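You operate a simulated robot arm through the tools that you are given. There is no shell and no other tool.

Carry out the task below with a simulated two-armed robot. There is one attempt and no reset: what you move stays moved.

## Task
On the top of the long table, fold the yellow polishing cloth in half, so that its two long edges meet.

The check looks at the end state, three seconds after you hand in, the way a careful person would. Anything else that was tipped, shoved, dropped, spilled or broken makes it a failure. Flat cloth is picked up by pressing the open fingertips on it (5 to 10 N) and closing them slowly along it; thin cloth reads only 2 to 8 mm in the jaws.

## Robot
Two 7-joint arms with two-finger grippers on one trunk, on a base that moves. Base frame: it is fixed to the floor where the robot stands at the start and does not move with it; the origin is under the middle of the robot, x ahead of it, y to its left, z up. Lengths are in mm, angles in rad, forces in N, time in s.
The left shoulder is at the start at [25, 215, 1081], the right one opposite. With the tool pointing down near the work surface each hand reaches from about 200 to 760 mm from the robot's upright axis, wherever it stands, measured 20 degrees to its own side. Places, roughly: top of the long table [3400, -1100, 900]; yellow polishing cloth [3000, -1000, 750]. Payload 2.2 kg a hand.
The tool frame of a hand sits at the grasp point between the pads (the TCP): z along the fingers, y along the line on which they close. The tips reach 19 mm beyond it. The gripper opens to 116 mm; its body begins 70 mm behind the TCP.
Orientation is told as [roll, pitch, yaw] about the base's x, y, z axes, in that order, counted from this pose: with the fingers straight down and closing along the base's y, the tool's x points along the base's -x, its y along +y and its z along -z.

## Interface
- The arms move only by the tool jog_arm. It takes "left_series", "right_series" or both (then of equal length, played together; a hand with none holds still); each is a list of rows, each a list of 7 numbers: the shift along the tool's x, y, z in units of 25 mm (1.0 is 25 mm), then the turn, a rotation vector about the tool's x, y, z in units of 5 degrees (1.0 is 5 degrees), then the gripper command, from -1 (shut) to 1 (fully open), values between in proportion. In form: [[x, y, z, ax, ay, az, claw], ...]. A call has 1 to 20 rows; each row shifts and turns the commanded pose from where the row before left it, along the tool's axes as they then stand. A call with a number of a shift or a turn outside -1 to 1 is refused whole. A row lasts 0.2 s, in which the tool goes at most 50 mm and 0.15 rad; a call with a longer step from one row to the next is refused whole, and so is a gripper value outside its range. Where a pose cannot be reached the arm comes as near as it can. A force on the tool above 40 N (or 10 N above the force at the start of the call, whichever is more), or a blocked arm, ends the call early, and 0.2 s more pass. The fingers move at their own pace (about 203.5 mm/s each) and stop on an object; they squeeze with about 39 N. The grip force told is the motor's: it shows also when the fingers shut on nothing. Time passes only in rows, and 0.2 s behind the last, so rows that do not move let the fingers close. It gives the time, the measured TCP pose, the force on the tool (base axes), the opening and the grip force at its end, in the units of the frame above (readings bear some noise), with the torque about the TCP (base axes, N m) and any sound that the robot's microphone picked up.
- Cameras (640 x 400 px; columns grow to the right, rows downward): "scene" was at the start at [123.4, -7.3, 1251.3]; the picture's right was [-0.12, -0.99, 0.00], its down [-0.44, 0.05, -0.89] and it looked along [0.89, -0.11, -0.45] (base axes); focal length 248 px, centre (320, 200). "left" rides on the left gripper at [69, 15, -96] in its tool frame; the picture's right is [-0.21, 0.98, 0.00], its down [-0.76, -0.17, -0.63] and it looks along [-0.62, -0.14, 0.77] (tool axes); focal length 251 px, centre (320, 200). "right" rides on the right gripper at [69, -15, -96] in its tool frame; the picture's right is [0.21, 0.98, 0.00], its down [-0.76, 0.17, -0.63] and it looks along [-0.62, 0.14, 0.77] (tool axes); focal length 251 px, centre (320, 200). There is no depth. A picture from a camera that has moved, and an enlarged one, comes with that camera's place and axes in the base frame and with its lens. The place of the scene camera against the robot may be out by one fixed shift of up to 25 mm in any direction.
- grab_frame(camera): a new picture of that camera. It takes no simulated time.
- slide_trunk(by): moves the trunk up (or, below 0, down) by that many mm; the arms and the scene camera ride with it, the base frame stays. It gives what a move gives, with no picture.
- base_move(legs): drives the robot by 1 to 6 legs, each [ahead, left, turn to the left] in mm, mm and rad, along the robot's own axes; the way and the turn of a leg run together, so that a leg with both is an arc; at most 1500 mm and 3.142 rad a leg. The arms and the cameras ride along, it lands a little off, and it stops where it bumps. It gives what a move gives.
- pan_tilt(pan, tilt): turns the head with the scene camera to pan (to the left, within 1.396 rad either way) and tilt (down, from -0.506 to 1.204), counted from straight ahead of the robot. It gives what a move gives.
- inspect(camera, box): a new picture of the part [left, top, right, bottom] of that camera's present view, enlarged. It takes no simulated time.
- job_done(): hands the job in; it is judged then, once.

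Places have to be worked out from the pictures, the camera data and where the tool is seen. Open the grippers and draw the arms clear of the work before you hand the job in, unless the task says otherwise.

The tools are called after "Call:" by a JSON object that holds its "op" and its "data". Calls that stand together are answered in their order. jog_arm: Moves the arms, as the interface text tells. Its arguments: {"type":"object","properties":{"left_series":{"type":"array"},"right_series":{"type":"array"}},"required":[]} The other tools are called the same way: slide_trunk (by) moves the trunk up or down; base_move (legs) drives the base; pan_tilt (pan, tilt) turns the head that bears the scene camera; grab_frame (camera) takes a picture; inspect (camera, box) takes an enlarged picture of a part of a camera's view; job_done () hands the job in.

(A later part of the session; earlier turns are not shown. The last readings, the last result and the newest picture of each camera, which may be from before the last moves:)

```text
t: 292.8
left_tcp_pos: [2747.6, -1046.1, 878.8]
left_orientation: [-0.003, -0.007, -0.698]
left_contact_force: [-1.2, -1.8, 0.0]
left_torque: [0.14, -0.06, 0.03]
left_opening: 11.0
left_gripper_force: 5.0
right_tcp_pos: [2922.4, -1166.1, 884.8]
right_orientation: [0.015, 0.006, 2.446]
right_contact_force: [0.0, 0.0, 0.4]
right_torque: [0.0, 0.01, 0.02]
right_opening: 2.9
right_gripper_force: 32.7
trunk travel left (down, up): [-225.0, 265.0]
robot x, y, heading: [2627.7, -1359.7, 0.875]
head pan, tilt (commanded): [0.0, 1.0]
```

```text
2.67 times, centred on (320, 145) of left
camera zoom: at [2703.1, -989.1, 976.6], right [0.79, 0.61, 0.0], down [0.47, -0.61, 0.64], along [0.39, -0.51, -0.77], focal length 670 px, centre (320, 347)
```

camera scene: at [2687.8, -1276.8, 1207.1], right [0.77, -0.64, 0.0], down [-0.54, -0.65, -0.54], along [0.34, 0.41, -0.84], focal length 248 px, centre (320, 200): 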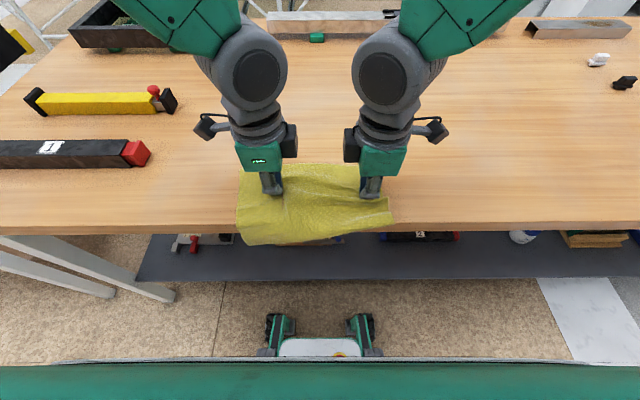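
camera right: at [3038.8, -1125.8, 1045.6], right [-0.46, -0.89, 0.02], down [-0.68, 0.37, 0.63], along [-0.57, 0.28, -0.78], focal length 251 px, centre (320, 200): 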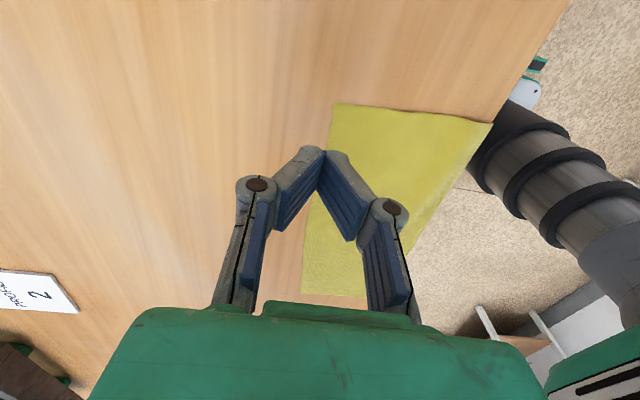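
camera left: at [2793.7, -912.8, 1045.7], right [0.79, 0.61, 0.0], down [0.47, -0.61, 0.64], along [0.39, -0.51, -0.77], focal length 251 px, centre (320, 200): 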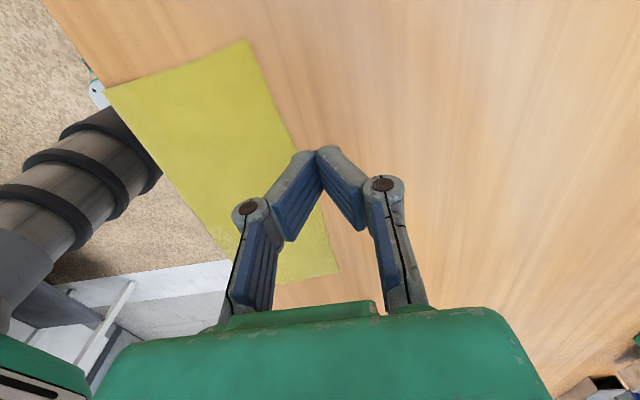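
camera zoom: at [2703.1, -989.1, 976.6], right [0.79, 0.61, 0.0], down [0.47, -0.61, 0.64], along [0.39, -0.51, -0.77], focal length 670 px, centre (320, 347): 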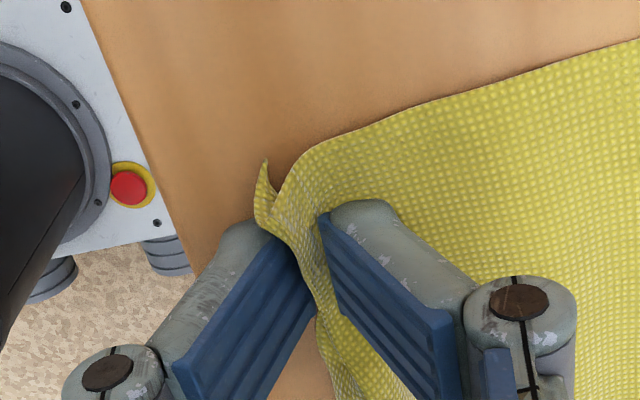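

Good: the left edge is now up between the pads (grip building). Closing fully and lifting to check.

Call:
{"op": "jog_arm", "data": {"left_series": [[0, 0, 0.004, 0, 0, 0, -0.8], [0, 0, 0, 0, 0, 0, -0.84], [0, 0, 0, 0, 0, 0, -0.88], [0, 0, 0, 0, 0, 0, -0.92], [0, 0, 0, 0, 0, 0, -0.96], [0, 0, 0, 0, 0, 0, -1], [0, 0, 0, 0, 0, 0, -1], [0, 0, -0.25, 0, 0, 0, -1], [0, 0.03, -0.25, 0, 0, 0, -1], [0, 0.03, -0.25, 0, 0, 0, -1], [0, 0.04, -0.25, 0, 0, 0, -1], [0, 0, 0, 0, 0, 0, -1]], "right_series": [[0, 0, 0, 0, 0, 0, -1], [0, 0, 0, 0, 0, 0, -1], [0, 0, 0, 0, 0, 0, -1], [0, 0, 0, 0, 0, 0, -1], [0, 0, 0, 0, 0, 0, -1], [0, 0, 0, 0, 0, 0, -1], [0, 0, 0, 0, 0, 0, -1], [0, 0, -0.2, 0, 0, 0, -1], [0, -0.03, -0.2, 0, 0, 0, -1], [0, -0.03, -0.2, 0, 0, 0, -1], [0, -0.04, -0.15, 0, 0, 0, -1], [0, 0, 0, 0, 0, 0, -1]]}}

Call:
{"op": "inspect", "data": {"camera": "left", "box": [260, 90, 380, 170]}}

Call:
{"op": "inspect", "data": {"camera": "right", "box": [260, 90, 380, 170]}}

Call:
{"op": "inspect", "data": {"camera": "scene", "box": [220, 110, 420, 235]}}

```text
t: 295.4
left_tcp_pos: [2748.6, -1042.9, 902.9]
left_orientation: [-0.002, -0.008, -0.695]
left_contact_force: [0.1, 2.0, -0.9]
left_torque: [0.0, -0.15, -0.03]
left_opening: 1.8
left_gripper_force: 28.3
right_tcp_pos: [2923.7, -1162.7, 904.2]
right_orientation: [0.019, 0.006, 2.446]
right_contact_force: [0.3, -0.7, 0.2]
right_torque: [0.04, 0.02, 0.0]
right_opening: 3.1
right_gripper_force: 32.3
trunk travel left (down, up): [-225.0, 265.0]
robot x, y, heading: [2629.6, -1364.4, 0.88]
head pan, tilt (commanded): [0.0, 1.0]
```

```text
5.00 times, centred on (320, 130) of left
camera zoom: at [2704.8, -986.5, 1000.7], right [0.79, 0.61, 0.0], down [0.47, -0.61, 0.64], along [0.39, -0.51, -0.77], focal length 1257 px, centre (320, 550)
```

zoom: 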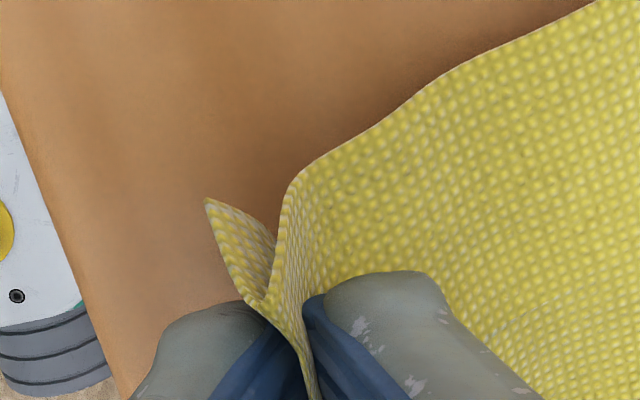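

```text
5.00 times, centred on (320, 130) of right
camera zoom: at [2987.1, -1194.3, 1000.5], right [-0.46, -0.89, 0.02], down [-0.68, 0.37, 0.63], along [-0.57, 0.28, -0.78], focal length 1257 px, centre (320, 550)
```

zoom: 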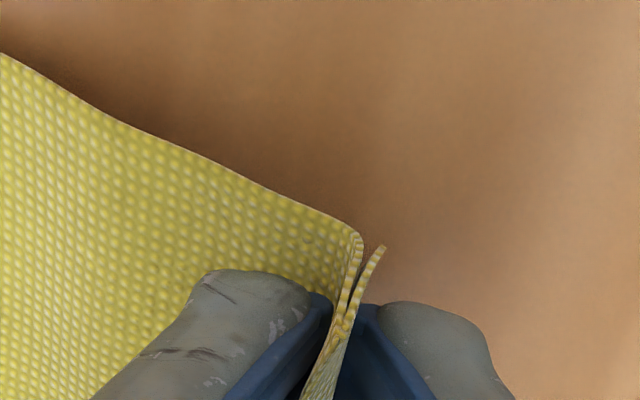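

```text
3.20 times, centred on (320, 172) of scene
camera zoom: at [2688.2, -1275.1, 1206.7], right [0.77, -0.64, 0.0], down [-0.54, -0.65, -0.54], along [0.34, 0.41, -0.84], focal length 792 px, centre (320, 288)
```

zoom: 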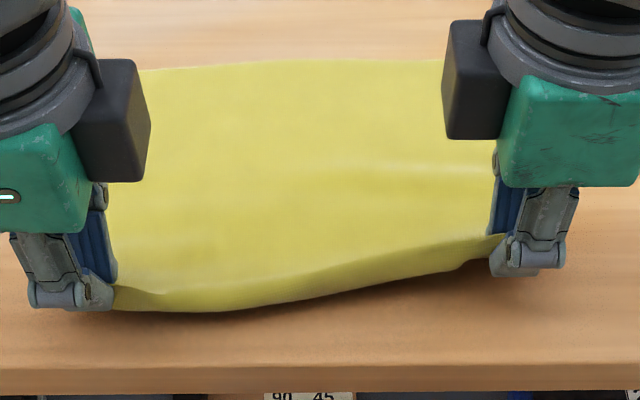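

Both pinches are now symmetric and close to the edge (about 23 mm of cloth each). I fold: lift both along an arc to the apex above the fold line.

Call:
{"op": "jog_arm", "data": {"left_series": [[0, 0.032, -0.344, 0, 0, 0, -1], [0, 0.096, -0.34, 0, 0, 0, -1], [0, 0.16, -0.328, 0, 0, 0, -1], [0, 0.224, -0.308, 0, 0, 0, -1], [0, 0.28, -0.288, 0, 0, 0, -1], [0, 0.332, -0.26, 0, 0, 0, -1], [0, 0.376, -0.228, 0, 0, 0, -1], [0, 0.42, -0.192, 0, 0, 0, -1], [0, 0.448, -0.152, 0, 0, 0, -1], [0, 0.476, -0.112, 0, 0, 0, -1], [0, 0.492, -0.068, 0, 0, 0, -1], [0, 0.504, -0.024, 0, 0, 0, -1], [0, 0, 0, 0, 0, 0, -1]], "right_series": [[0, -0.031, -0.34, 0, 0, 0, -1], [0, -0.092, -0.335, 0, 0, 0, -1], [0, -0.153, -0.32, 0, 0, 0, -1], [0, -0.215, -0.303, 0, 0, 0, -1], [0, -0.268, -0.28, 0, 0, 0, -1], [0, -0.318, -0.25, 0, 0, 0, -1], [0, -0.36, -0.218, 0, 0, 0, -1], [0, -0.402, -0.18, 0, 0, 0, -1], [0, -0.43, -0.14, 0, 0, 0, -1], [0, -0.456, -0.1, 0, 0, 0, -1], [0, -0.471, -0.056, 0, 0, 0, -1], [0, -0.483, -0.012, 0, 0, 0, -1], [0, 0, 0, 0, 0, 0, -1]]}}

Call:
{"op": "grab_frame", "data": {"camera": "left"}}

Call:
{"op": "grab_frame", "data": {"camera": "right"}}

Call:
{"op": "inspect", "data": {"camera": "scene", "box": [220, 80, 420, 205]}}

```text
t: 298.2
left_tcp_pos: [2809.9, -969.2, 970.0]
left_orientation: [-0.002, -0.009, -0.696]
left_contact_force: [-0.3, -0.8, 0.5]
left_torque: [0.0, -0.01, 0.0]
left_opening: 2.3
left_gripper_force: 30.9
right_tcp_pos: [2983.8, -1091.9, 965.5]
right_orientation: [0.015, 0.008, 2.445]
right_contact_force: [-1.0, 0.6, 0.1]
right_torque: [-0.03, -0.01, -0.02]
right_opening: 3.4
right_gripper_force: 31.5
trunk travel left (down, up): [-225.0, 265.0]
robot x, y, heading: [2627.9, -1367.7, 0.871]
head pan, tilt (commanded): [0.0, 1.0]
```

```text
taken
camera left: at [2765.3, -912.9, 1067.3], right [0.79, 0.61, 0.0], down [0.47, -0.61, 0.64], along [0.39, -0.51, -0.77], focal length 251 px, centre (320, 200)
```

left: 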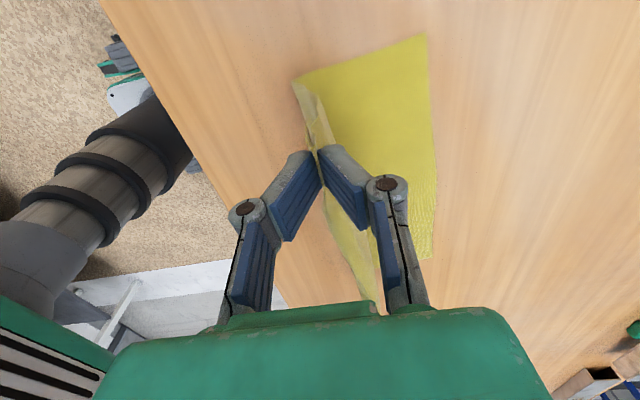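

```text
taken
camera right: at [3046.1, -1123.4, 1062.2], right [-0.46, -0.89, 0.02], down [-0.68, 0.37, 0.63], along [-0.56, 0.28, -0.78], focal length 251 px, centre (320, 200)
```

right: 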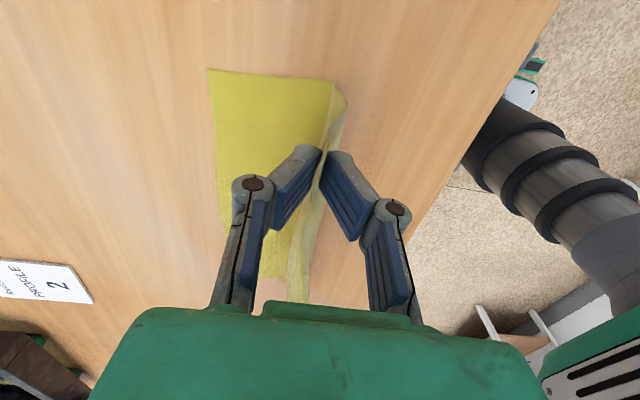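

```text
3.20 times, centred on (320, 142) of scene
camera zoom: at [2688.3, -1275.1, 1206.8], right [0.77, -0.64, 0.0], down [-0.54, -0.65, -0.54], along [0.34, 0.41, -0.84], focal length 792 px, centre (320, 384)
```

zoom: 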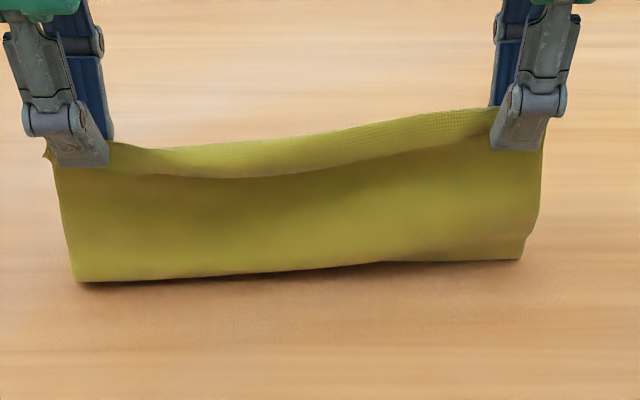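

Textbook apex: fold base ≈ F 406 (left) / 426 (right), far edge F 503 / 519.5; the ideal fold line is 392 / 409. I move back ~33 mm so the base settles a little behind the ideal line, then tilt both hands 45° so the fingers point back toward me.

Call:
{"op": "jog_arm", "data": {"left_series": [[0, -0.33, 0.11, 0, 0, 0, -1], [0, -0.33, 0.11, 0, 0, 0, -1], [0, -0.33, 0.11, 0, 0, 0, -1], [0, -0.33, 0.11, 0, 0, 0, -1], [0, 0, 0, 1, 0, 0, -1], [0, 0, 0, 1, 0, 0, -1], [0, 0, 0, 1, 0, 0, -1], [0, 0, 0, 1, 0, 0, -1], [0, 0, 0, 1, 0, 0, -1], [0, 0, 0, 1, 0, 0, -1], [0, 0, 0, 1, 0, 0, -1], [0, 0, 0, 1, 0, 0, -1], [0, 0, 0, 1, 0, 0, -1], [0, 0.18, -0.073, 0, 0, 0, -1], [0, 0.18, -0.073, 0, 0, 0, -1], [0, 0.18, -0.073, 0, 0, 0, -1], [0, 0, 0, 0, 0, 0, -1]], "right_series": [[0, 0.34, 0.06, 0, 0, 0, -1], [0, 0.34, 0.06, 0, 0, 0, -1], [0, 0.34, 0.06, 0, 0, 0, -1], [0, 0.34, 0.06, 0, 0, 0, -1], [0, 0, 0, -1, 0, 0, -1], [0, 0, 0, -1, 0, 0, -1], [0, 0, 0, -1, 0, 0, -1], [0, 0, 0, -1, 0, 0, -1], [0, 0, 0, -1, 0, 0, -1], [0, 0, 0, -1, 0, 0, -1], [0, 0, 0, -1, 0, 0, -1], [0, 0, 0, -1, 0, 0, -1], [0, 0, 0, -1, 0, 0, -1], [0, -0.18, -0.073, 0, 0, 0, -1], [0, -0.18, -0.073, 0, 0, 0, -1], [0, -0.18, -0.073, 0, 0, 0, -1], [0, 0, 0, 0, 0, 0, -1]]}}

Call:
{"op": "grab_frame", "data": {"camera": "left"}}

Call:
{"op": "grab_frame", "data": {"camera": "right"}}

Call:
{"op": "inspect", "data": {"camera": "scene", "box": [220, 80, 420, 205]}}

```text
t: 301.8
left_tcp_pos: [2796.9, -983.9, 952.9]
left_orientation: [-0.786, -0.01, -0.697]
left_contact_force: [-0.6, 1.0, 1.4]
left_torque: [-0.02, -0.01, -0.04]
left_opening: 2.3
left_gripper_force: 28.9
right_tcp_pos: [2969.6, -1107.1, 954.5]
right_orientation: [0.802, 0.007, 2.446]
right_contact_force: [-0.3, 0.2, -0.7]
right_torque: [0.04, 0.0, 0.03]
right_opening: 3.0
right_gripper_force: 32.0
trunk travel left (down, up): [-225.0, 265.0]
robot x, y, heading: [2629.4, -1365.0, 0.877]
head pan, tilt (commanded): [0.0, 1.0]
```

```text
taken
camera left: at [2795.2, -878.0, 1010.6], right [0.61, 0.39, -0.69], down [0.79, -0.23, 0.57], along [0.06, -0.89, -0.45], focal length 251 px, centre (320, 200)
```

left: 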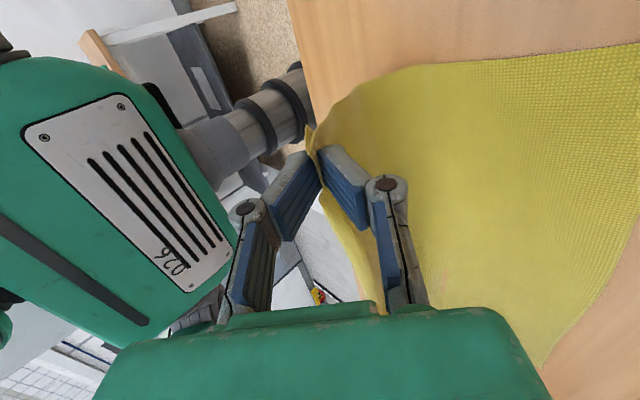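

```text
taken
camera right: at [3073.5, -1089.6, 1010.9], right [-0.27, -0.66, 0.7], down [-0.37, 0.75, 0.55], along [-0.89, -0.1, -0.44], focal length 251 px, centre (320, 200)
```

right: 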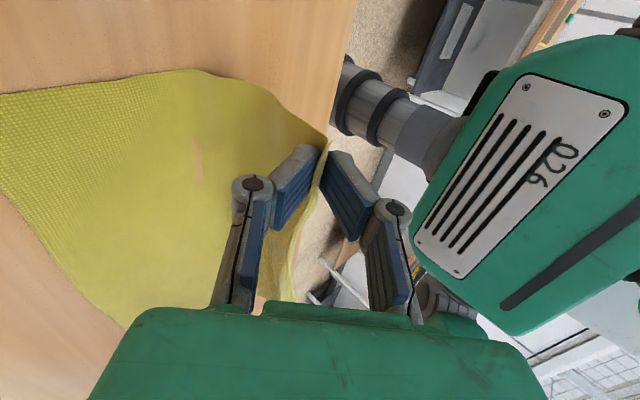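

```text
3.20 times, centred on (320, 142) of scene
camera zoom: at [2689.3, -1273.8, 1206.6], right [0.77, -0.64, 0.0], down [-0.54, -0.65, -0.54], along [0.34, 0.41, -0.84], focal length 792 px, centre (320, 384)
```

zoom: 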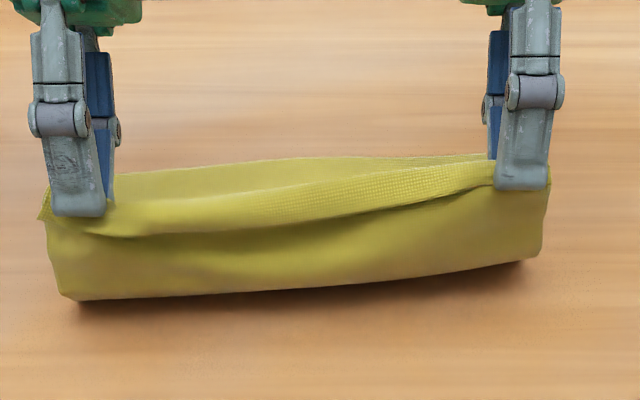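

The 45° tilt works, with fingers pointing back toward me. Now I descend along the near-taut arc and check before touching down.

Call:
{"op": "jog_arm", "data": {"left_series": [[0, 0.258, -0.239, 0, 0, 0, -1], [0, 0.274, -0.218, 0, 0, 0, -1], [0, 0.291, -0.195, 0, 0, 0, -1], [0, 0.303, -0.172, 0, 0, 0, -1], [0, 0.306, -0.142, 0, 0, 0, -1], [0, 0.32, -0.116, 0, 0, 0, -1], [0, 0.314, -0.082, 0, 0, 0, -1], [0, 0.317, -0.056, 0, 0, 0, -1], [0, 0.311, -0.023, 0, 0, 0, -1], [0, 0.303, 0.008, 0, 0, 0, -1], [0, 0.3, 0.04, 0, 0, 0, -1], [0, 0.283, 0.068, 0, 0, 0, -1], [0, 0.269, 0.099, 0, 0, 0, -1], [0, 0, 0, 0, 0, 0, -1]], "right_series": [[0, -0.258, -0.239, 0, 0, 0, -1], [0, -0.274, -0.218, 0, 0, 0, -1], [0, -0.291, -0.195, 0, 0, 0, -1], [0, -0.303, -0.172, 0, 0, 0, -1], [0, -0.306, -0.142, 0, 0, 0, -1], [0, -0.32, -0.116, 0, 0, 0, -1], [0, -0.314, -0.082, 0, 0, 0, -1], [0, -0.317, -0.056, 0, 0, 0, -1], [0, -0.311, -0.023, 0, 0, 0, -1], [0, -0.303, 0.008, 0, 0, 0, -1], [0, -0.3, 0.04, 0, 0, 0, -1], [0, -0.283, 0.068, 0, 0, 0, -1], [0, -0.269, 0.099, 0, 0, 0, -1], [0, 0, 0, 0, 0, 0, -1]]}}

Call:
{"op": "grab_frame", "data": {"camera": "left"}}

Call:
{"op": "grab_frame", "data": {"camera": "right"}}

Call:
{"op": "inspect", "data": {"camera": "scene", "box": [220, 80, 420, 205]}}

```text
t: 304.8
left_tcp_pos: [2852.5, -918.5, 901.1]
left_orientation: [-0.788, -0.008, -0.697]
left_contact_force: [0.1, -0.2, -0.6]
left_torque: [-0.03, 0.0, -0.03]
left_opening: 3.1
left_gripper_force: 32.4
right_tcp_pos: [3023.8, -1041.6, 903.6]
right_orientation: [0.8, 0.008, 2.445]
right_contact_force: [-0.2, 0.4, -0.1]
right_torque: [0.02, 0.01, 0.0]
right_opening: 3.1
right_gripper_force: 32.2
trunk travel left (down, up): [-225.0, 265.0]
robot x, y, heading: [2632.1, -1362.9, 0.872]
head pan, tilt (commanded): [0.0, 1.0]
```

```text
taken
camera left: at [2850.3, -812.1, 959.8], right [0.61, 0.39, -0.69], down [0.79, -0.23, 0.57], along [0.06, -0.89, -0.45], focal length 251 px, centre (320, 200)
```

left: 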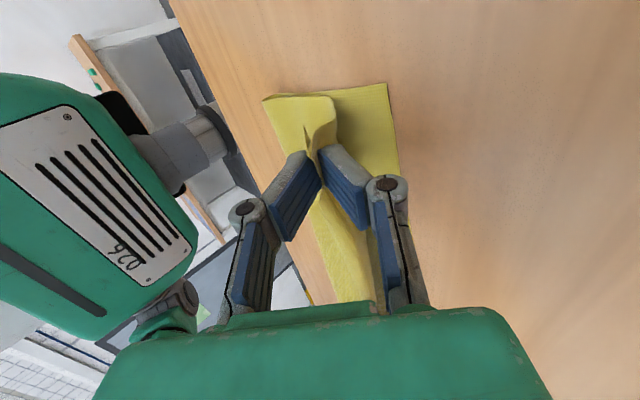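

```text
taken
camera right: at [3127.9, -1024.8, 960.5], right [-0.27, -0.66, 0.7], down [-0.37, 0.75, 0.55], along [-0.89, -0.1, -0.45], focal length 251 px, centre (320, 200)
```

right: 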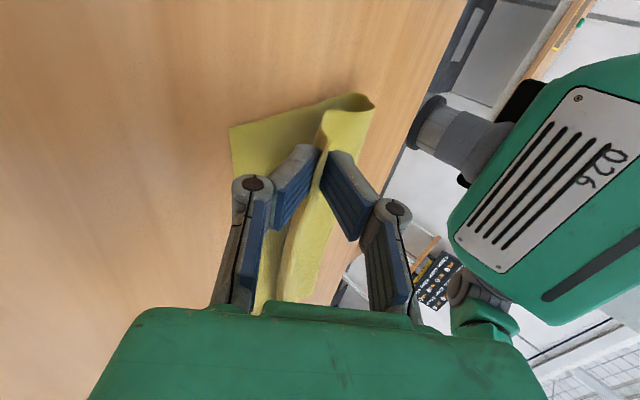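

```text
3.20 times, centred on (320, 142) of scene
camera zoom: at [2689.7, -1273.3, 1206.6], right [0.77, -0.64, 0.0], down [-0.54, -0.65, -0.54], along [0.34, 0.41, -0.84], focal length 792 px, centre (320, 384)
```

zoom: 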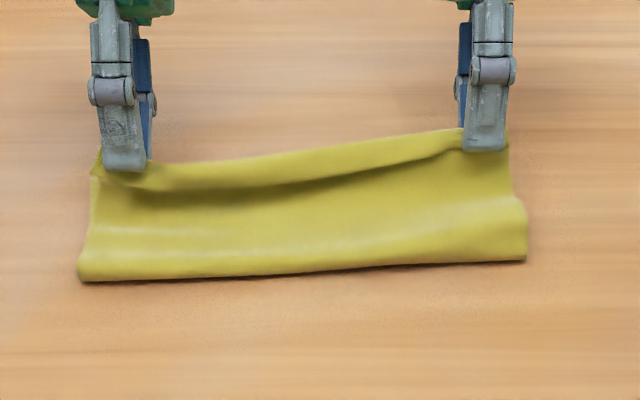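

The fold line is now ≈416 on the right (ideal 411, very good) but ≈405 on the left (ideal 391). I take only the left hand back over the fold once more, further toward me, to roll its side back.

Call:
{"op": "jog_arm", "data": {"left_series": [[0, -0.283, -0.113, 0, 0, 0, -1], [0, -0.368, -0.028, 0, 0, 0, -1], [0, -0.453, 0.057, 0, 0, 0, -1], [0, -0.509, 0.113, 0, 0, 0, -1], [0, -0.537, 0.141, 0, 0, 0, -1], [0, -0.537, 0.198, 0, 0, 0, -1], [0, -0.537, 0.255, 0, 0, 0, -1], [0, -0.481, 0.311, 0, 0, 0, -1], [0, -0.396, 0.396, 0, 0, 0, -1], [0, 0, 0, 0, 0, 0, -1]]}}

Call:
{"op": "inspect", "data": {"camera": "scene", "box": [220, 80, 420, 205]}}

Call:
{"op": "grab_frame", "data": {"camera": "left"}}

```text
t: 307.0
left_tcp_pos: [2793.1, -992.0, 951.3]
left_orientation: [-0.781, -0.013, -0.694]
left_contact_force: [33.9, -6.5, -7.5]
left_torque: [0.01, -0.39, 0.55]
left_opening: 3.2
left_gripper_force: 32.1
right_tcp_pos: [3021.8, -1040.8, 904.2]
right_orientation: [0.806, 0.0, 2.445]
right_contact_force: [-35.2, 5.1, 7.9]
right_torque: [0.08, 0.45, -0.1]
right_opening: 3.2
right_gripper_force: 32.3
trunk travel left (down, up): [-225.0, 265.0]
robot x, y, heading: [2624.4, -1366.0, 0.878]
head pan, tilt (commanded): [0.0, 1.0]
```

```text
3.20 times, centred on (320, 142) of scene
camera zoom: at [2689.5, -1273.1, 1206.5], right [0.77, -0.64, 0.0], down [-0.54, -0.65, -0.54], along [0.34, 0.41, -0.84], focal length 792 px, centre (320, 384)
```

zoom: 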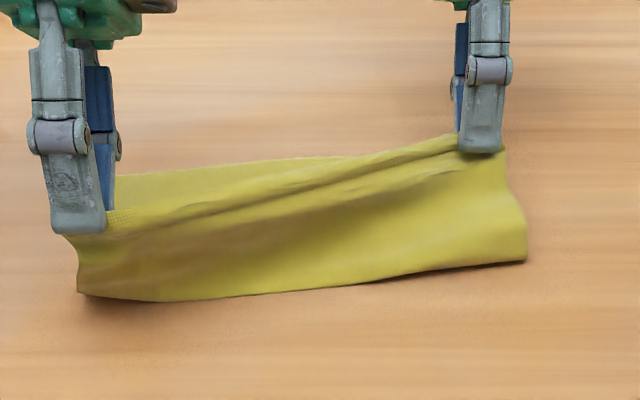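

```text
taken
camera left: at [2789.4, -886.5, 1009.7], right [0.61, 0.39, -0.69], down [0.79, -0.23, 0.57], along [0.07, -0.89, -0.45], focal length 251 px, centre (320, 200)
```

left: 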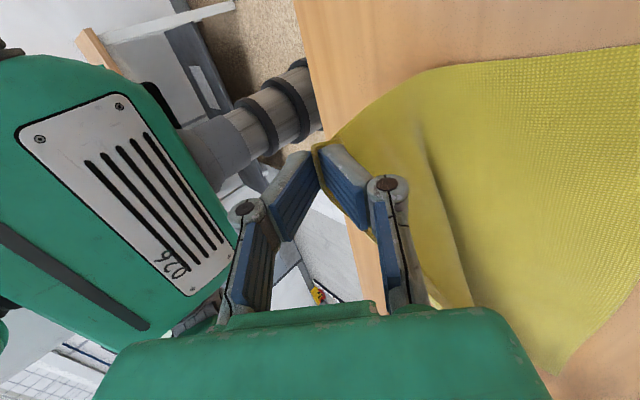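

The edge between the hands is taut (34 N). I relieve it at once by bringing the right hand back over the fold as well.

Call:
{"op": "jog_arm", "data": {"right_series": [[0, 0.3, -0.1, 0, 0, 0, -1], [0, 0.36, -0.03, 0, 0, 0, -1], [0, 0.45, 0.05, 0, 0, 0, -1], [0, 0.5, 0.11, 0, 0, 0, -1], [0, 0.5, 0.14, 0, 0, 0, -1], [0, 0.5, 0.2, 0, 0, 0, -1], [0, 0.45, 0.25, 0, 0, 0, -1], [0, 0.4, 0.3, 0, 0, 0, -1], [0, 0, 0, 0, 0, 0, -1]]}}

Call:
{"op": "inspect", "data": {"camera": "scene", "box": [220, 80, 420, 205]}}

Call:
{"op": "inspect", "data": {"camera": "left", "box": [270, 90, 390, 170]}}

Call:
{"op": "inspect", "data": {"camera": "right", "box": [260, 90, 380, 170]}}

```text
t: 309.0
left_tcp_pos: [2791.6, -991.3, 951.7]
left_orientation: [-0.788, -0.009, -0.697]
left_contact_force: [0.0, 0.3, 0.5]
left_torque: [0.03, -0.03, -0.03]
left_opening: 3.3
left_gripper_force: 31.6
right_tcp_pos: [2976.3, -1099.2, 948.8]
right_orientation: [0.805, 0.006, 2.443]
right_contact_force: [1.0, -0.1, 0.2]
right_torque: [0.02, 0.01, -0.02]
right_opening: 3.2
right_gripper_force: 32.5
trunk travel left (down, up): [-225.0, 265.0]
robot x, y, heading: [2629.0, -1361.7, 0.874]
head pan, tilt (commanded): [0.0, 1.0]
```

```text
3.20 times, centred on (320, 142) of scene
camera zoom: at [2689.5, -1273.5, 1206.5], right [0.77, -0.64, 0.0], down [-0.54, -0.65, -0.54], along [0.34, 0.41, -0.84], focal length 792 px, centre (320, 384)
```

zoom: 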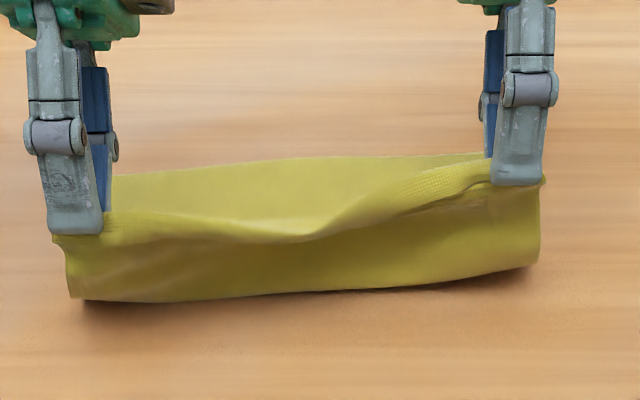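

```text
5.00 times, centred on (330, 130) of left
camera zoom: at [2788.6, -886.0, 1009.7], right [0.61, 0.39, -0.69], down [0.79, -0.23, 0.57], along [0.06, -0.89, -0.45], focal length 1257 px, centre (270, 550)
```

zoom: 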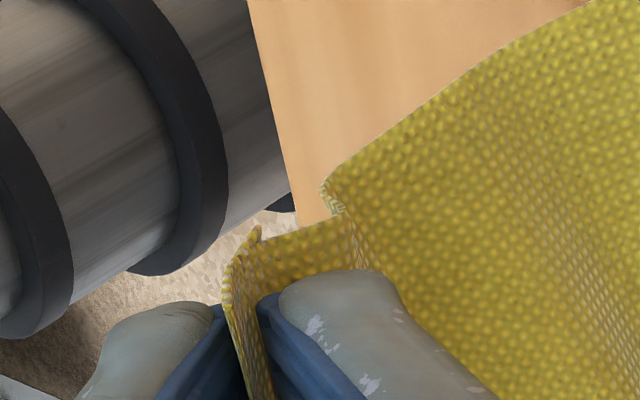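

```text
5.00 times, centred on (320, 130) of right
camera zoom: at [3079.7, -1082.6, 1004.9], right [-0.27, -0.66, 0.7], down [-0.36, 0.75, 0.55], along [-0.89, -0.1, -0.44], focal length 1257 px, centre (320, 550)
```

zoom: 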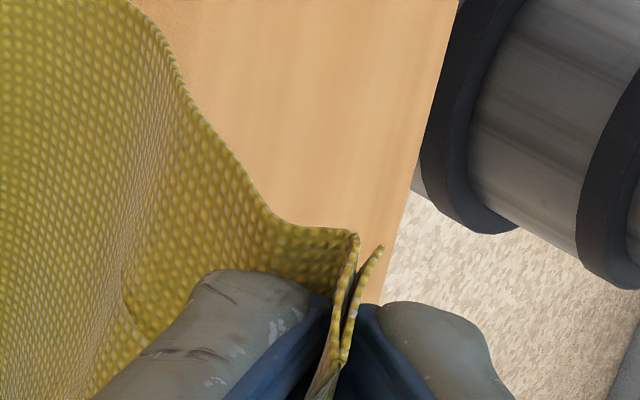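

Both grips held and the tension is gone. I descend again with both hands, the left starting further back.

Call:
{"op": "jog_arm", "data": {"left_series": [[0, 0.264, -0.245, 0, 0, 0, -1], [0, 0.279, -0.224, 0, 0, 0, -1], [0, 0.294, -0.204, 0, 0, 0, -1], [0, 0.305, -0.181, 0, 0, 0, -1], [0, 0.307, -0.148, 0, 0, 0, -1], [0, 0.32, -0.127, 0, 0, 0, -1], [0, 0.311, -0.09, 0, 0, 0, -1], [0, 0.314, -0.065, 0, 0, 0, -1], [0, 0.311, -0.034, 0, 0, 0, -1], [0, 0.3, 0, 0, 0, 0, -1], [0, 0.294, 0.028, 0, 0, 0, -1], [0, 0.277, 0.057, 0, 0, 0, -1], [0, 0.26, 0.09, 0, 0, 0, -1], [0, 0, 0, 0, 0, 0, -1]], "right_series": [[0, -0.227, -0.208, 0, 0, 0, -1], [0, -0.242, -0.188, 0, 0, 0, -1], [0, -0.257, -0.167, 0, 0, 0, -1], [0, -0.268, -0.144, 0, 0, 0, -1], [0, -0.274, -0.116, 0, 0, 0, -1], [0, -0.286, -0.093, 0, 0, 0, -1], [0, -0.281, -0.061, 0, 0, 0, -1], [0, -0.286, -0.037, 0, 0, 0, -1], [0, -0.285, -0.008, 0, 0, 0, -1], [0, -0.277, 0.023, 0, 0, 0, -1], [0, -0.274, 0.048, 0, 0, 0, -1], [0, -0.26, 0.074, 0, 0, 0, -1], [0, -0.249, 0.102, 0, 0, 0, -1], [0, 0, 0, 0, 0, 0, -1]]}}

Call:
{"op": "inspect", "data": {"camera": "left", "box": [240, 60, 440, 200]}}

Call:
{"op": "inspect", "data": {"camera": "right", "box": [200, 60, 400, 200]}}

Call:
{"op": "inspect", "data": {"camera": "scene", "box": [220, 80, 420, 205]}}

```text
t: 312.0
left_tcp_pos: [2848.4, -925.3, 904.6]
left_orientation: [-0.787, -0.009, -0.695]
left_contact_force: [0.2, -0.5, -0.5]
left_torque: [0.02, -0.03, 0.0]
left_opening: 3.2
left_gripper_force: 32.2
right_tcp_pos: [3022.4, -1042.6, 900.8]
right_orientation: [0.805, 0.007, 2.446]
right_contact_force: [0.9, 0.1, -0.2]
right_torque: [0.03, 0.0, -0.02]
right_opening: 3.1
right_gripper_force: 32.0
trunk travel left (down, up): [-225.0, 265.0]
robot x, y, heading: [2629.3, -1365.6, 0.872]
head pan, tilt (commanded): [0.0, 1.0]
```

```text
2.86 times, centred on (340, 130) of left
camera zoom: at [2845.3, -819.1, 962.4], right [0.61, 0.39, -0.69], down [0.79, -0.23, 0.57], along [0.06, -0.89, -0.45], focal length 718 px, centre (263, 400)
```

zoom: 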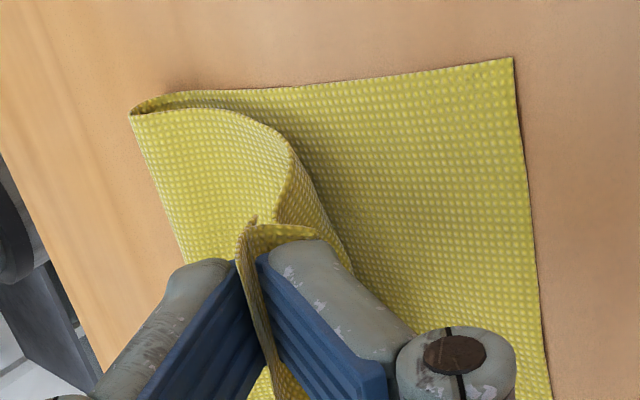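

```text
2.86 times, centred on (300, 130) of right
camera zoom: at [3127.2, -1026.0, 957.1], right [-0.27, -0.66, 0.7], down [-0.37, 0.75, 0.55], along [-0.89, -0.1, -0.44], focal length 718 px, centre (377, 400)
```

zoom: 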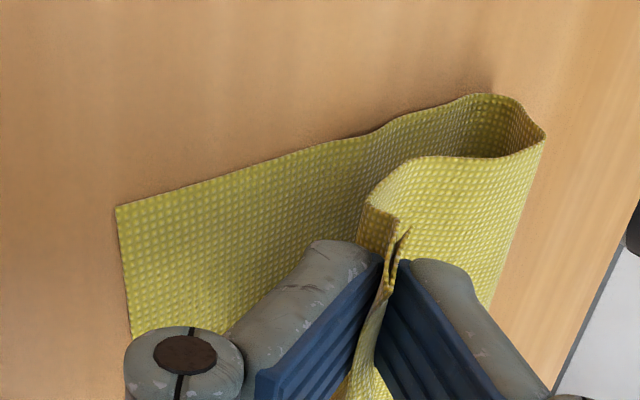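

```text
3.20 times, centred on (320, 142) of scene
camera zoom: at [2689.7, -1273.2, 1206.6], right [0.77, -0.64, 0.0], down [-0.54, -0.65, -0.54], along [0.34, 0.41, -0.84], focal length 792 px, centre (320, 384)
```

zoom: 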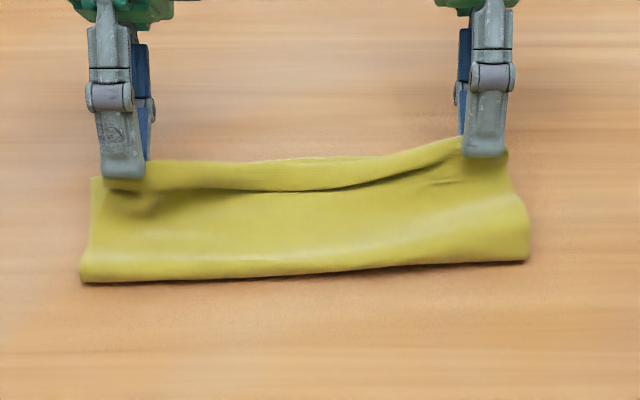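

The right is good, while the left fold is still ~12 mm too far forward. Rolling the fold forward by pulling is easy and exact; rolling it back needs the high arc. So I take both hands back over once more, clearly further toward me. Then I'll lay down low and pull forward to the exact end positions.

Call:
{"op": "jog_arm", "data": {"left_series": [[0, -0.368, -0.142, 0, 0, 0, -1], [0, -0.452, -0.056, 0, 0, 0, -1], [0, -0.508, 0.056, 0, 0, 0, -1], [0, -0.536, 0.142, 0, 0, 0, -1], [0, -0.508, 0.226, 0, 0, 0, -1], [0, -0.48, 0.311, 0, 0, 0, -1], [0, -0.424, 0.368, 0, 0, 0, -1], [0, -0.311, 0.368, 0, 0, 0, -1], [0, -0.226, 0.34, 0, 0, 0, -1], [0, -0.226, 0.34, 0, 0, 0, -1], [0, 0, 0, 0, 0, 0, -1]], "right_series": [[0, 0.34, -0.17, 0, 0, 0, -1], [0, 0.424, -0.085, 0, 0, 0, -1], [0, 0.48, 0.028, 0, 0, 0, -1], [0, 0.48, 0.085, 0, 0, 0, -1], [0, 0.452, 0.17, 0, 0, 0, -1], [0, 0.424, 0.254, 0, 0, 0, -1], [0, 0.382, 0.297, 0, 0, 0, -1], [0, 0.283, 0.283, 0, 0, 0, -1], [0, 0.226, 0.283, 0, 0, 0, -1], [0, 0.226, 0.283, 0, 0, 0, -1], [0, 0, 0, 0, 0, 0, -1]]}}

Call:
{"op": "inspect", "data": {"camera": "scene", "box": [220, 80, 420, 215]}}

Call:
{"op": "inspect", "data": {"camera": "left", "box": [260, 60, 460, 200]}}

```text
t: 314.4
left_tcp_pos: [2778.7, -1005.9, 941.2]
left_orientation: [-0.789, -0.008, -0.694]
left_contact_force: [0.4, 0.5, -0.6]
left_torque: [-0.01, 0.02, -0.02]
left_opening: 3.4
left_gripper_force: 32.0
right_tcp_pos: [2963.6, -1111.9, 943.8]
right_orientation: [0.802, 0.006, 2.447]
right_contact_force: [-0.5, 1.1, -1.4]
right_torque: [0.03, -0.02, 0.0]
right_opening: 2.6
right_gripper_force: 32.6
trunk travel left (down, up): [-225.0, 265.0]
robot x, y, heading: [2628.9, -1366.2, 0.873]
head pan, tilt (commanded): [0.0, 1.0]
```

```text
2.96 times, centred on (320, 148) of scene
camera zoom: at [2689.4, -1273.6, 1206.6], right [0.77, -0.64, 0.0], down [-0.54, -0.65, -0.54], along [0.34, 0.41, -0.84], focal length 734 px, centre (320, 356)
```

zoom: 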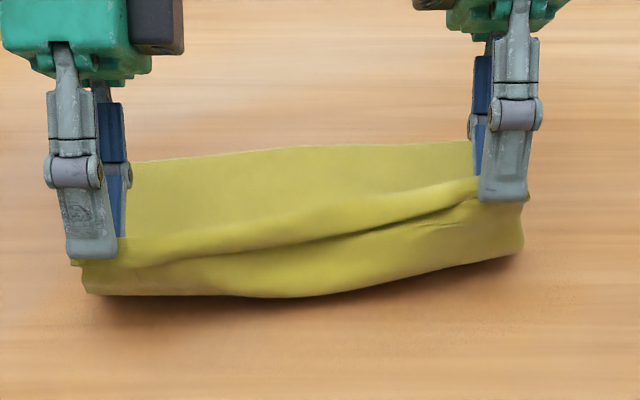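

```text
2.86 times, centred on (360, 130) of left
camera zoom: at [2776.3, -899.9, 998.8], right [0.61, 0.39, -0.69], down [0.79, -0.23, 0.57], along [0.06, -0.89, -0.45], focal length 718 px, centre (206, 400)
```

zoom: 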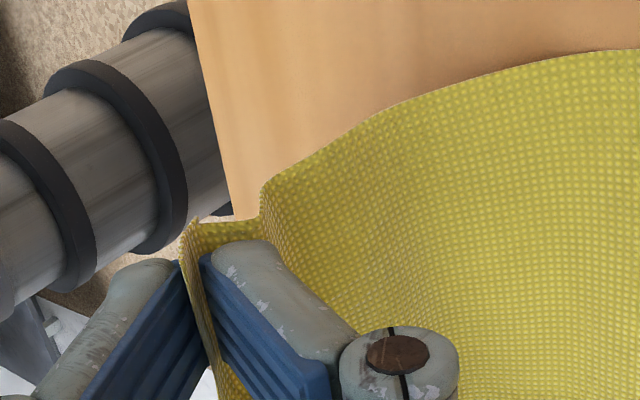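

The left base rolled back to ≈383, as wanted. I descend both again to about 12 mm height, deliberately a bit short.

Call:
{"op": "jog_arm", "data": {"left_series": [[0, 0.314, -0.294, 0, 0, 0, -1], [0, 0.328, -0.272, 0, 0, 0, -1], [0, 0.34, -0.244, 0, 0, 0, -1], [0, 0.344, -0.216, 0, 0, 0, -1], [0, 0.348, -0.184, 0, 0, 0, -1], [0, 0.346, -0.148, 0, 0, 0, -1], [0, 0.34, -0.112, 0, 0, 0, -1], [0, 0.328, -0.074, 0, 0, 0, -1], [0, 0.316, -0.034, 0, 0, 0, -1], [0, 0.296, 0.003, 0, 0, 0, -1], [0, 0.274, 0.042, 0, 0, 0, -1], [0, 0.248, 0.084, 0, 0, 0, -1], [0, 0.22, 0.12, 0, 0, 0, -1], [0, 0.192, 0.138, 0, 0, 0, -1], [0, 0, 0, 0, 0, 0, -1]], "right_series": [[0, -0.27, -0.25, 0, 0, 0, -1], [0, -0.286, -0.227, 0, 0, 0, -1], [0, -0.3, -0.2, 0, 0, 0, -1], [0, -0.308, -0.172, 0, 0, 0, -1], [0, -0.312, -0.14, 0, 0, 0, -1], [0, -0.316, -0.108, 0, 0, 0, -1], [0, -0.312, -0.074, 0, 0, 0, -1], [0, -0.304, -0.04, 0, 0, 0, -1], [0, -0.296, -0.006, 0, 0, 0, -1], [0, -0.28, 0.031, 0, 0, 0, -1], [0, -0.264, 0.064, 0, 0, 0, -1], [0, -0.244, 0.1, 0, 0, 0, -1], [0, -0.216, 0.132, 0, 0, 0, -1], [0, -0.196, 0.15, 0, 0, 0, -1], [0, 0, 0, 0, 0, 0, -1]]}}

Call:
{"op": "inspect", "data": {"camera": "left", "box": [240, 60, 440, 200]}}

Call:
{"op": "inspect", "data": {"camera": "right", "box": [200, 60, 400, 200]}}

Call:
{"op": "inspect", "data": {"camera": "scene", "box": [220, 80, 420, 205]}}

```text
t: 317.6
left_tcp_pos: [2842.3, -930.8, 886.2]
left_orientation: [-0.786, -0.007, -0.696]
left_contact_force: [-0.2, 0.1, -0.7]
left_torque: [-0.04, 0.0, -0.01]
left_opening: 3.1
left_gripper_force: 32.3
right_tcp_pos: [3016.4, -1050.7, 886.8]
right_orientation: [0.802, 0.008, 2.445]
right_contact_force: [-0.8, 0.2, 0.0]
right_torque: [0.02, -0.01, 0.02]
right_opening: 3.2
right_gripper_force: 32.2
trunk travel left (down, up): [-225.0, 265.0]
robot x, y, heading: [2631.1, -1366.6, 0.876]
head pan, tilt (commanded): [0.0, 1.0]
```

```text
2.86 times, centred on (340, 130) of left
camera zoom: at [2839.3, -826.8, 945.0], right [0.61, 0.39, -0.69], down [0.79, -0.23, 0.57], along [0.06, -0.89, -0.45], focal length 718 px, centre (263, 400)
```

zoom: 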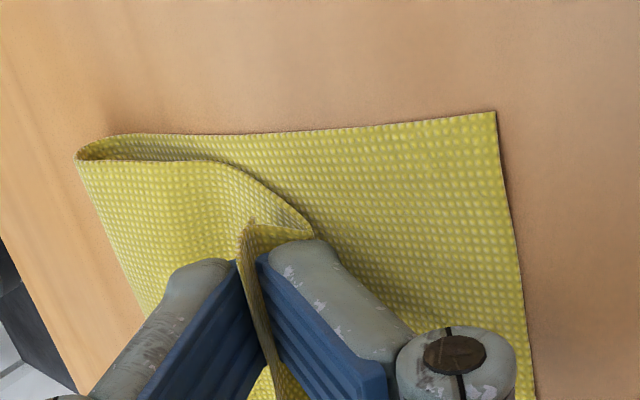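

```text
2.86 times, centred on (300, 130) of right
camera zoom: at [3121.1, -1033.3, 942.4], right [-0.27, -0.66, 0.7], down [-0.37, 0.75, 0.55], along [-0.89, -0.1, -0.45], focal length 718 px, centre (377, 400)
```

zoom: 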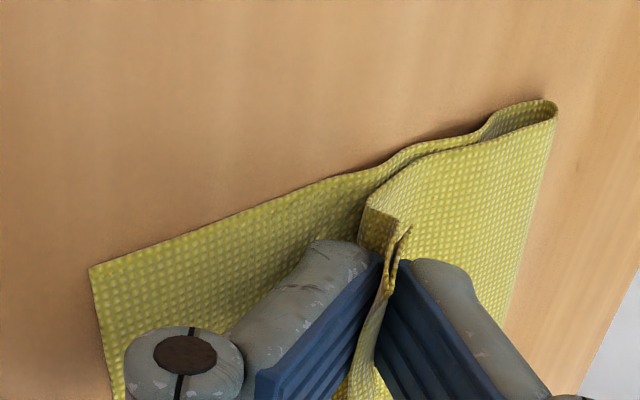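

```text
3.20 times, centred on (320, 142) of scene
camera zoom: at [2689.7, -1273.2, 1206.5], right [0.77, -0.64, 0.0], down [-0.54, -0.65, -0.54], along [0.34, 0.41, -0.84], focal length 792 px, centre (320, 384)
```

zoom: 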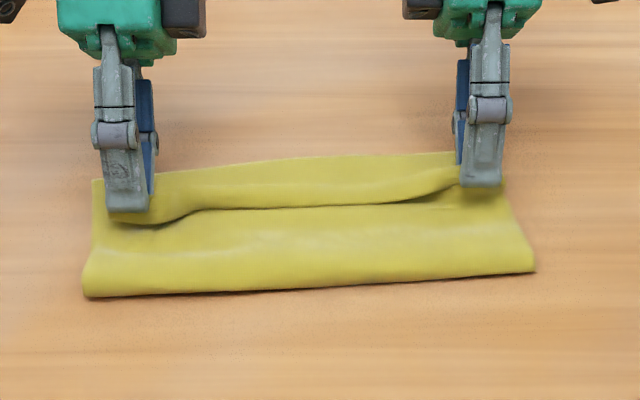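

Very good: fold ≈398 with far edge ≈500 on the left, and fold ≈417 with far edge ≈521 on the right, within about 4–5 mm of ideal on both sides. I now slide both pinches forward ~20 mm at low height to pull the top layer flat.

Call:
{"op": "jog_arm", "data": {"left_series": [[0, 0.094, -0.094, 0, 0, 0, -1], [0, 0.094, -0.094, 0, 0, 0, -1], [0, 0.094, -0.094, 0, 0, 0, -1], [0, 0.094, -0.094, 0, 0, 0, -1], [0, 0.094, -0.094, 0, 0, 0, -1], [0, 0.08, -0.07, 0, 0, 0, -1], [0, 0, 0, 0, 0, 0, -1]], "right_series": [[0, -0.094, -0.094, 0, 0, 0, -1], [0, -0.094, -0.094, 0, 0, 0, -1], [0, -0.094, -0.094, 0, 0, 0, -1], [0, -0.094, -0.094, 0, 0, 0, -1], [0, -0.094, -0.094, 0, 0, 0, -1], [0, -0.08, -0.07, 0, 0, 0, -1], [0, 0, 0, 0, 0, 0, -1]]}}

Call:
{"op": "inspect", "data": {"camera": "left", "box": [240, 60, 440, 200]}}

Call:
{"op": "inspect", "data": {"camera": "right", "box": [200, 60, 400, 200]}}

Call:
{"op": "inspect", "data": {"camera": "scene", "box": [220, 80, 420, 205]}}

```text
t: 319.2
left_tcp_pos: [2854.9, -918.4, 885.3]
left_orientation: [-0.788, -0.009, -0.697]
left_contact_force: [0.2, -0.9, -0.6]
left_torque: [0.0, 0.03, -0.01]
left_opening: 3.2
left_gripper_force: 32.3
right_tcp_pos: [3030.5, -1034.6, 885.3]
right_orientation: [0.802, 0.008, 2.445]
right_contact_force: [0.7, 0.3, -0.1]
right_torque: [-0.02, 0.0, 0.01]
right_opening: 3.1
right_gripper_force: 32.3
trunk travel left (down, up): [-225.0, 265.0]
robot x, y, heading: [2626.9, -1365.9, 0.87]
head pan, tilt (commanded): [0.0, 1.0]
```

```text
2.86 times, centred on (340, 130) of left
camera zoom: at [2851.9, -811.7, 944.6], right [0.61, 0.39, -0.69], down [0.79, -0.23, 0.57], along [0.06, -0.89, -0.45], focal length 718 px, centre (263, 400)
```

zoom: 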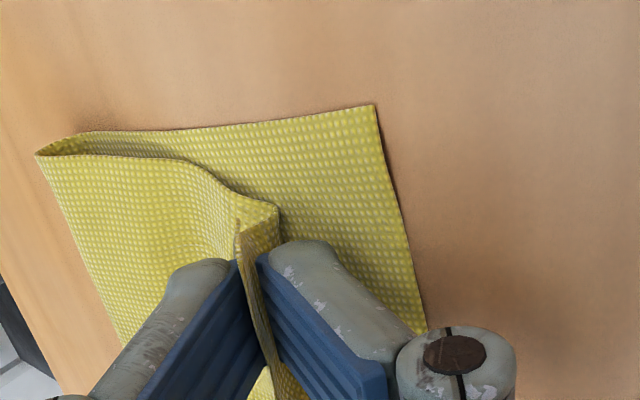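

```text
2.86 times, centred on (300, 130) of right
camera zoom: at [3134.2, -1017.9, 942.3], right [-0.27, -0.66, 0.7], down [-0.37, 0.75, 0.55], along [-0.89, -0.11, -0.44], focal length 718 px, centre (377, 400)
```

zoom: 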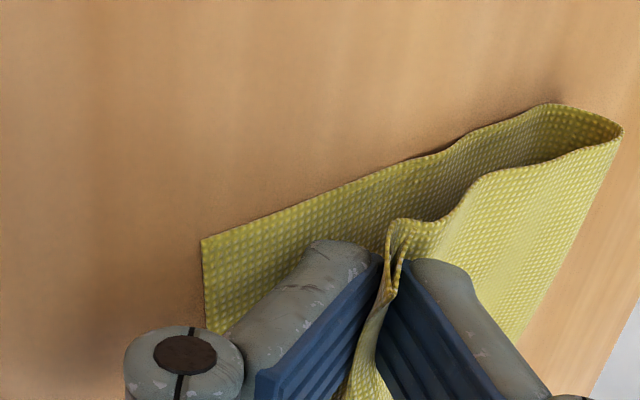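

```text
3.20 times, centred on (320, 142) of scene
camera zoom: at [2689.8, -1273.1, 1206.5], right [0.77, -0.64, 0.0], down [-0.54, -0.65, -0.54], along [0.34, 0.41, -0.84], focal length 792 px, centre (320, 384)
```

zoom: 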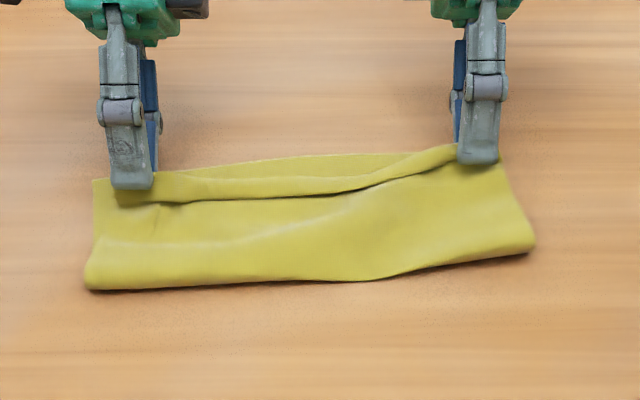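

Both pinch points are now right where they should be (far edge minus ~23 mm); the remaining slack stands as a bulge near the fold, which I can smooth out afterwards. I lower the tips a little more and release gently.

Call:
{"op": "jog_arm", "data": {"left_series": [[0, 0.06, 0.06, 0, 0, 0, -1], [0, 0.06, 0.06, 0, 0, 0, -1], [0, 0, 0, 0, 0, 0, -0.92], [0, 0, 0, 0, 0, 0, -0.86], [0, 0, 0, 0, 0, 0, -0.8], [0, 0, 0, 0, 0, 0, -0.76], [0, 0, 0, 0, 0, 0, -0.76]], "right_series": [[0, -0.06, 0.06, 0, 0, 0, -1], [0, -0.06, 0.06, 0, 0, 0, -1], [0, 0, 0, 0, 0, 0, -0.92], [0, 0, 0, 0, 0, 0, -0.86], [0, 0, 0, 0, 0, 0, -0.8], [0, 0, 0, 0, 0, 0, -0.76], [0, 0, 0, 0, 0, 0, -0.76]]}}

Call:
{"op": "inspect", "data": {"camera": "left", "box": [240, 60, 440, 200]}}

Call:
{"op": "inspect", "data": {"camera": "right", "box": [200, 60, 400, 200]}}

```text
t: 320.8
left_tcp_pos: [2853.8, -917.1, 883.3]
left_orientation: [-0.786, -0.008, -0.696]
left_contact_force: [-0.8, -0.7, 1.8]
left_torque: [-0.01, -0.01, 0.04]
left_opening: 15.3
left_gripper_force: 0.0
right_tcp_pos: [3028.9, -1035.5, 882.4]
right_orientation: [0.804, 0.007, 2.445]
right_contact_force: [-0.5, -1.4, 3.5]
right_torque: [-0.05, 0.01, -0.01]
right_opening: 16.0
right_gripper_force: 0.2
trunk travel left (down, up): [-225.0, 265.0]
robot x, y, heading: [2628.6, -1363.2, 0.874]
head pan, tilt (commanded): [0.0, 1.0]
```

```text
2.86 times, centred on (340, 130) of left
camera zoom: at [2851.5, -811.8, 940.6], right [0.61, 0.39, -0.69], down [0.79, -0.23, 0.57], along [0.06, -0.89, -0.45], focal length 718 px, centre (263, 400)
```

zoom: 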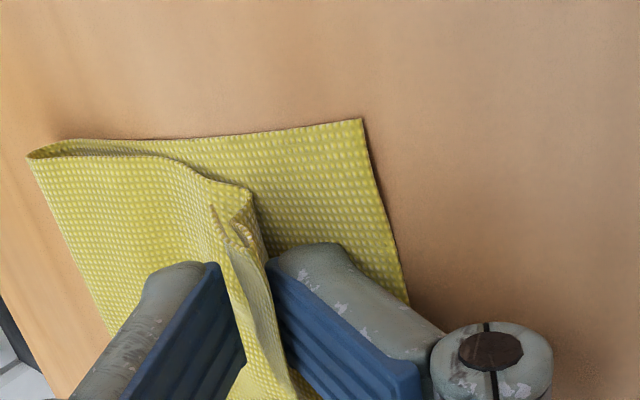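

```text
2.86 times, centred on (300, 130) of right
camera zoom: at [3133.7, -1018.3, 937.6], right [-0.27, -0.66, 0.7], down [-0.37, 0.75, 0.55], along [-0.89, -0.1, -0.44], focal length 718 px, centre (377, 400)
```

zoom: 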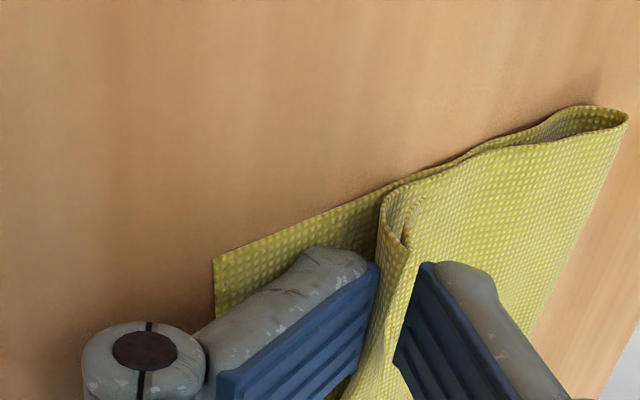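

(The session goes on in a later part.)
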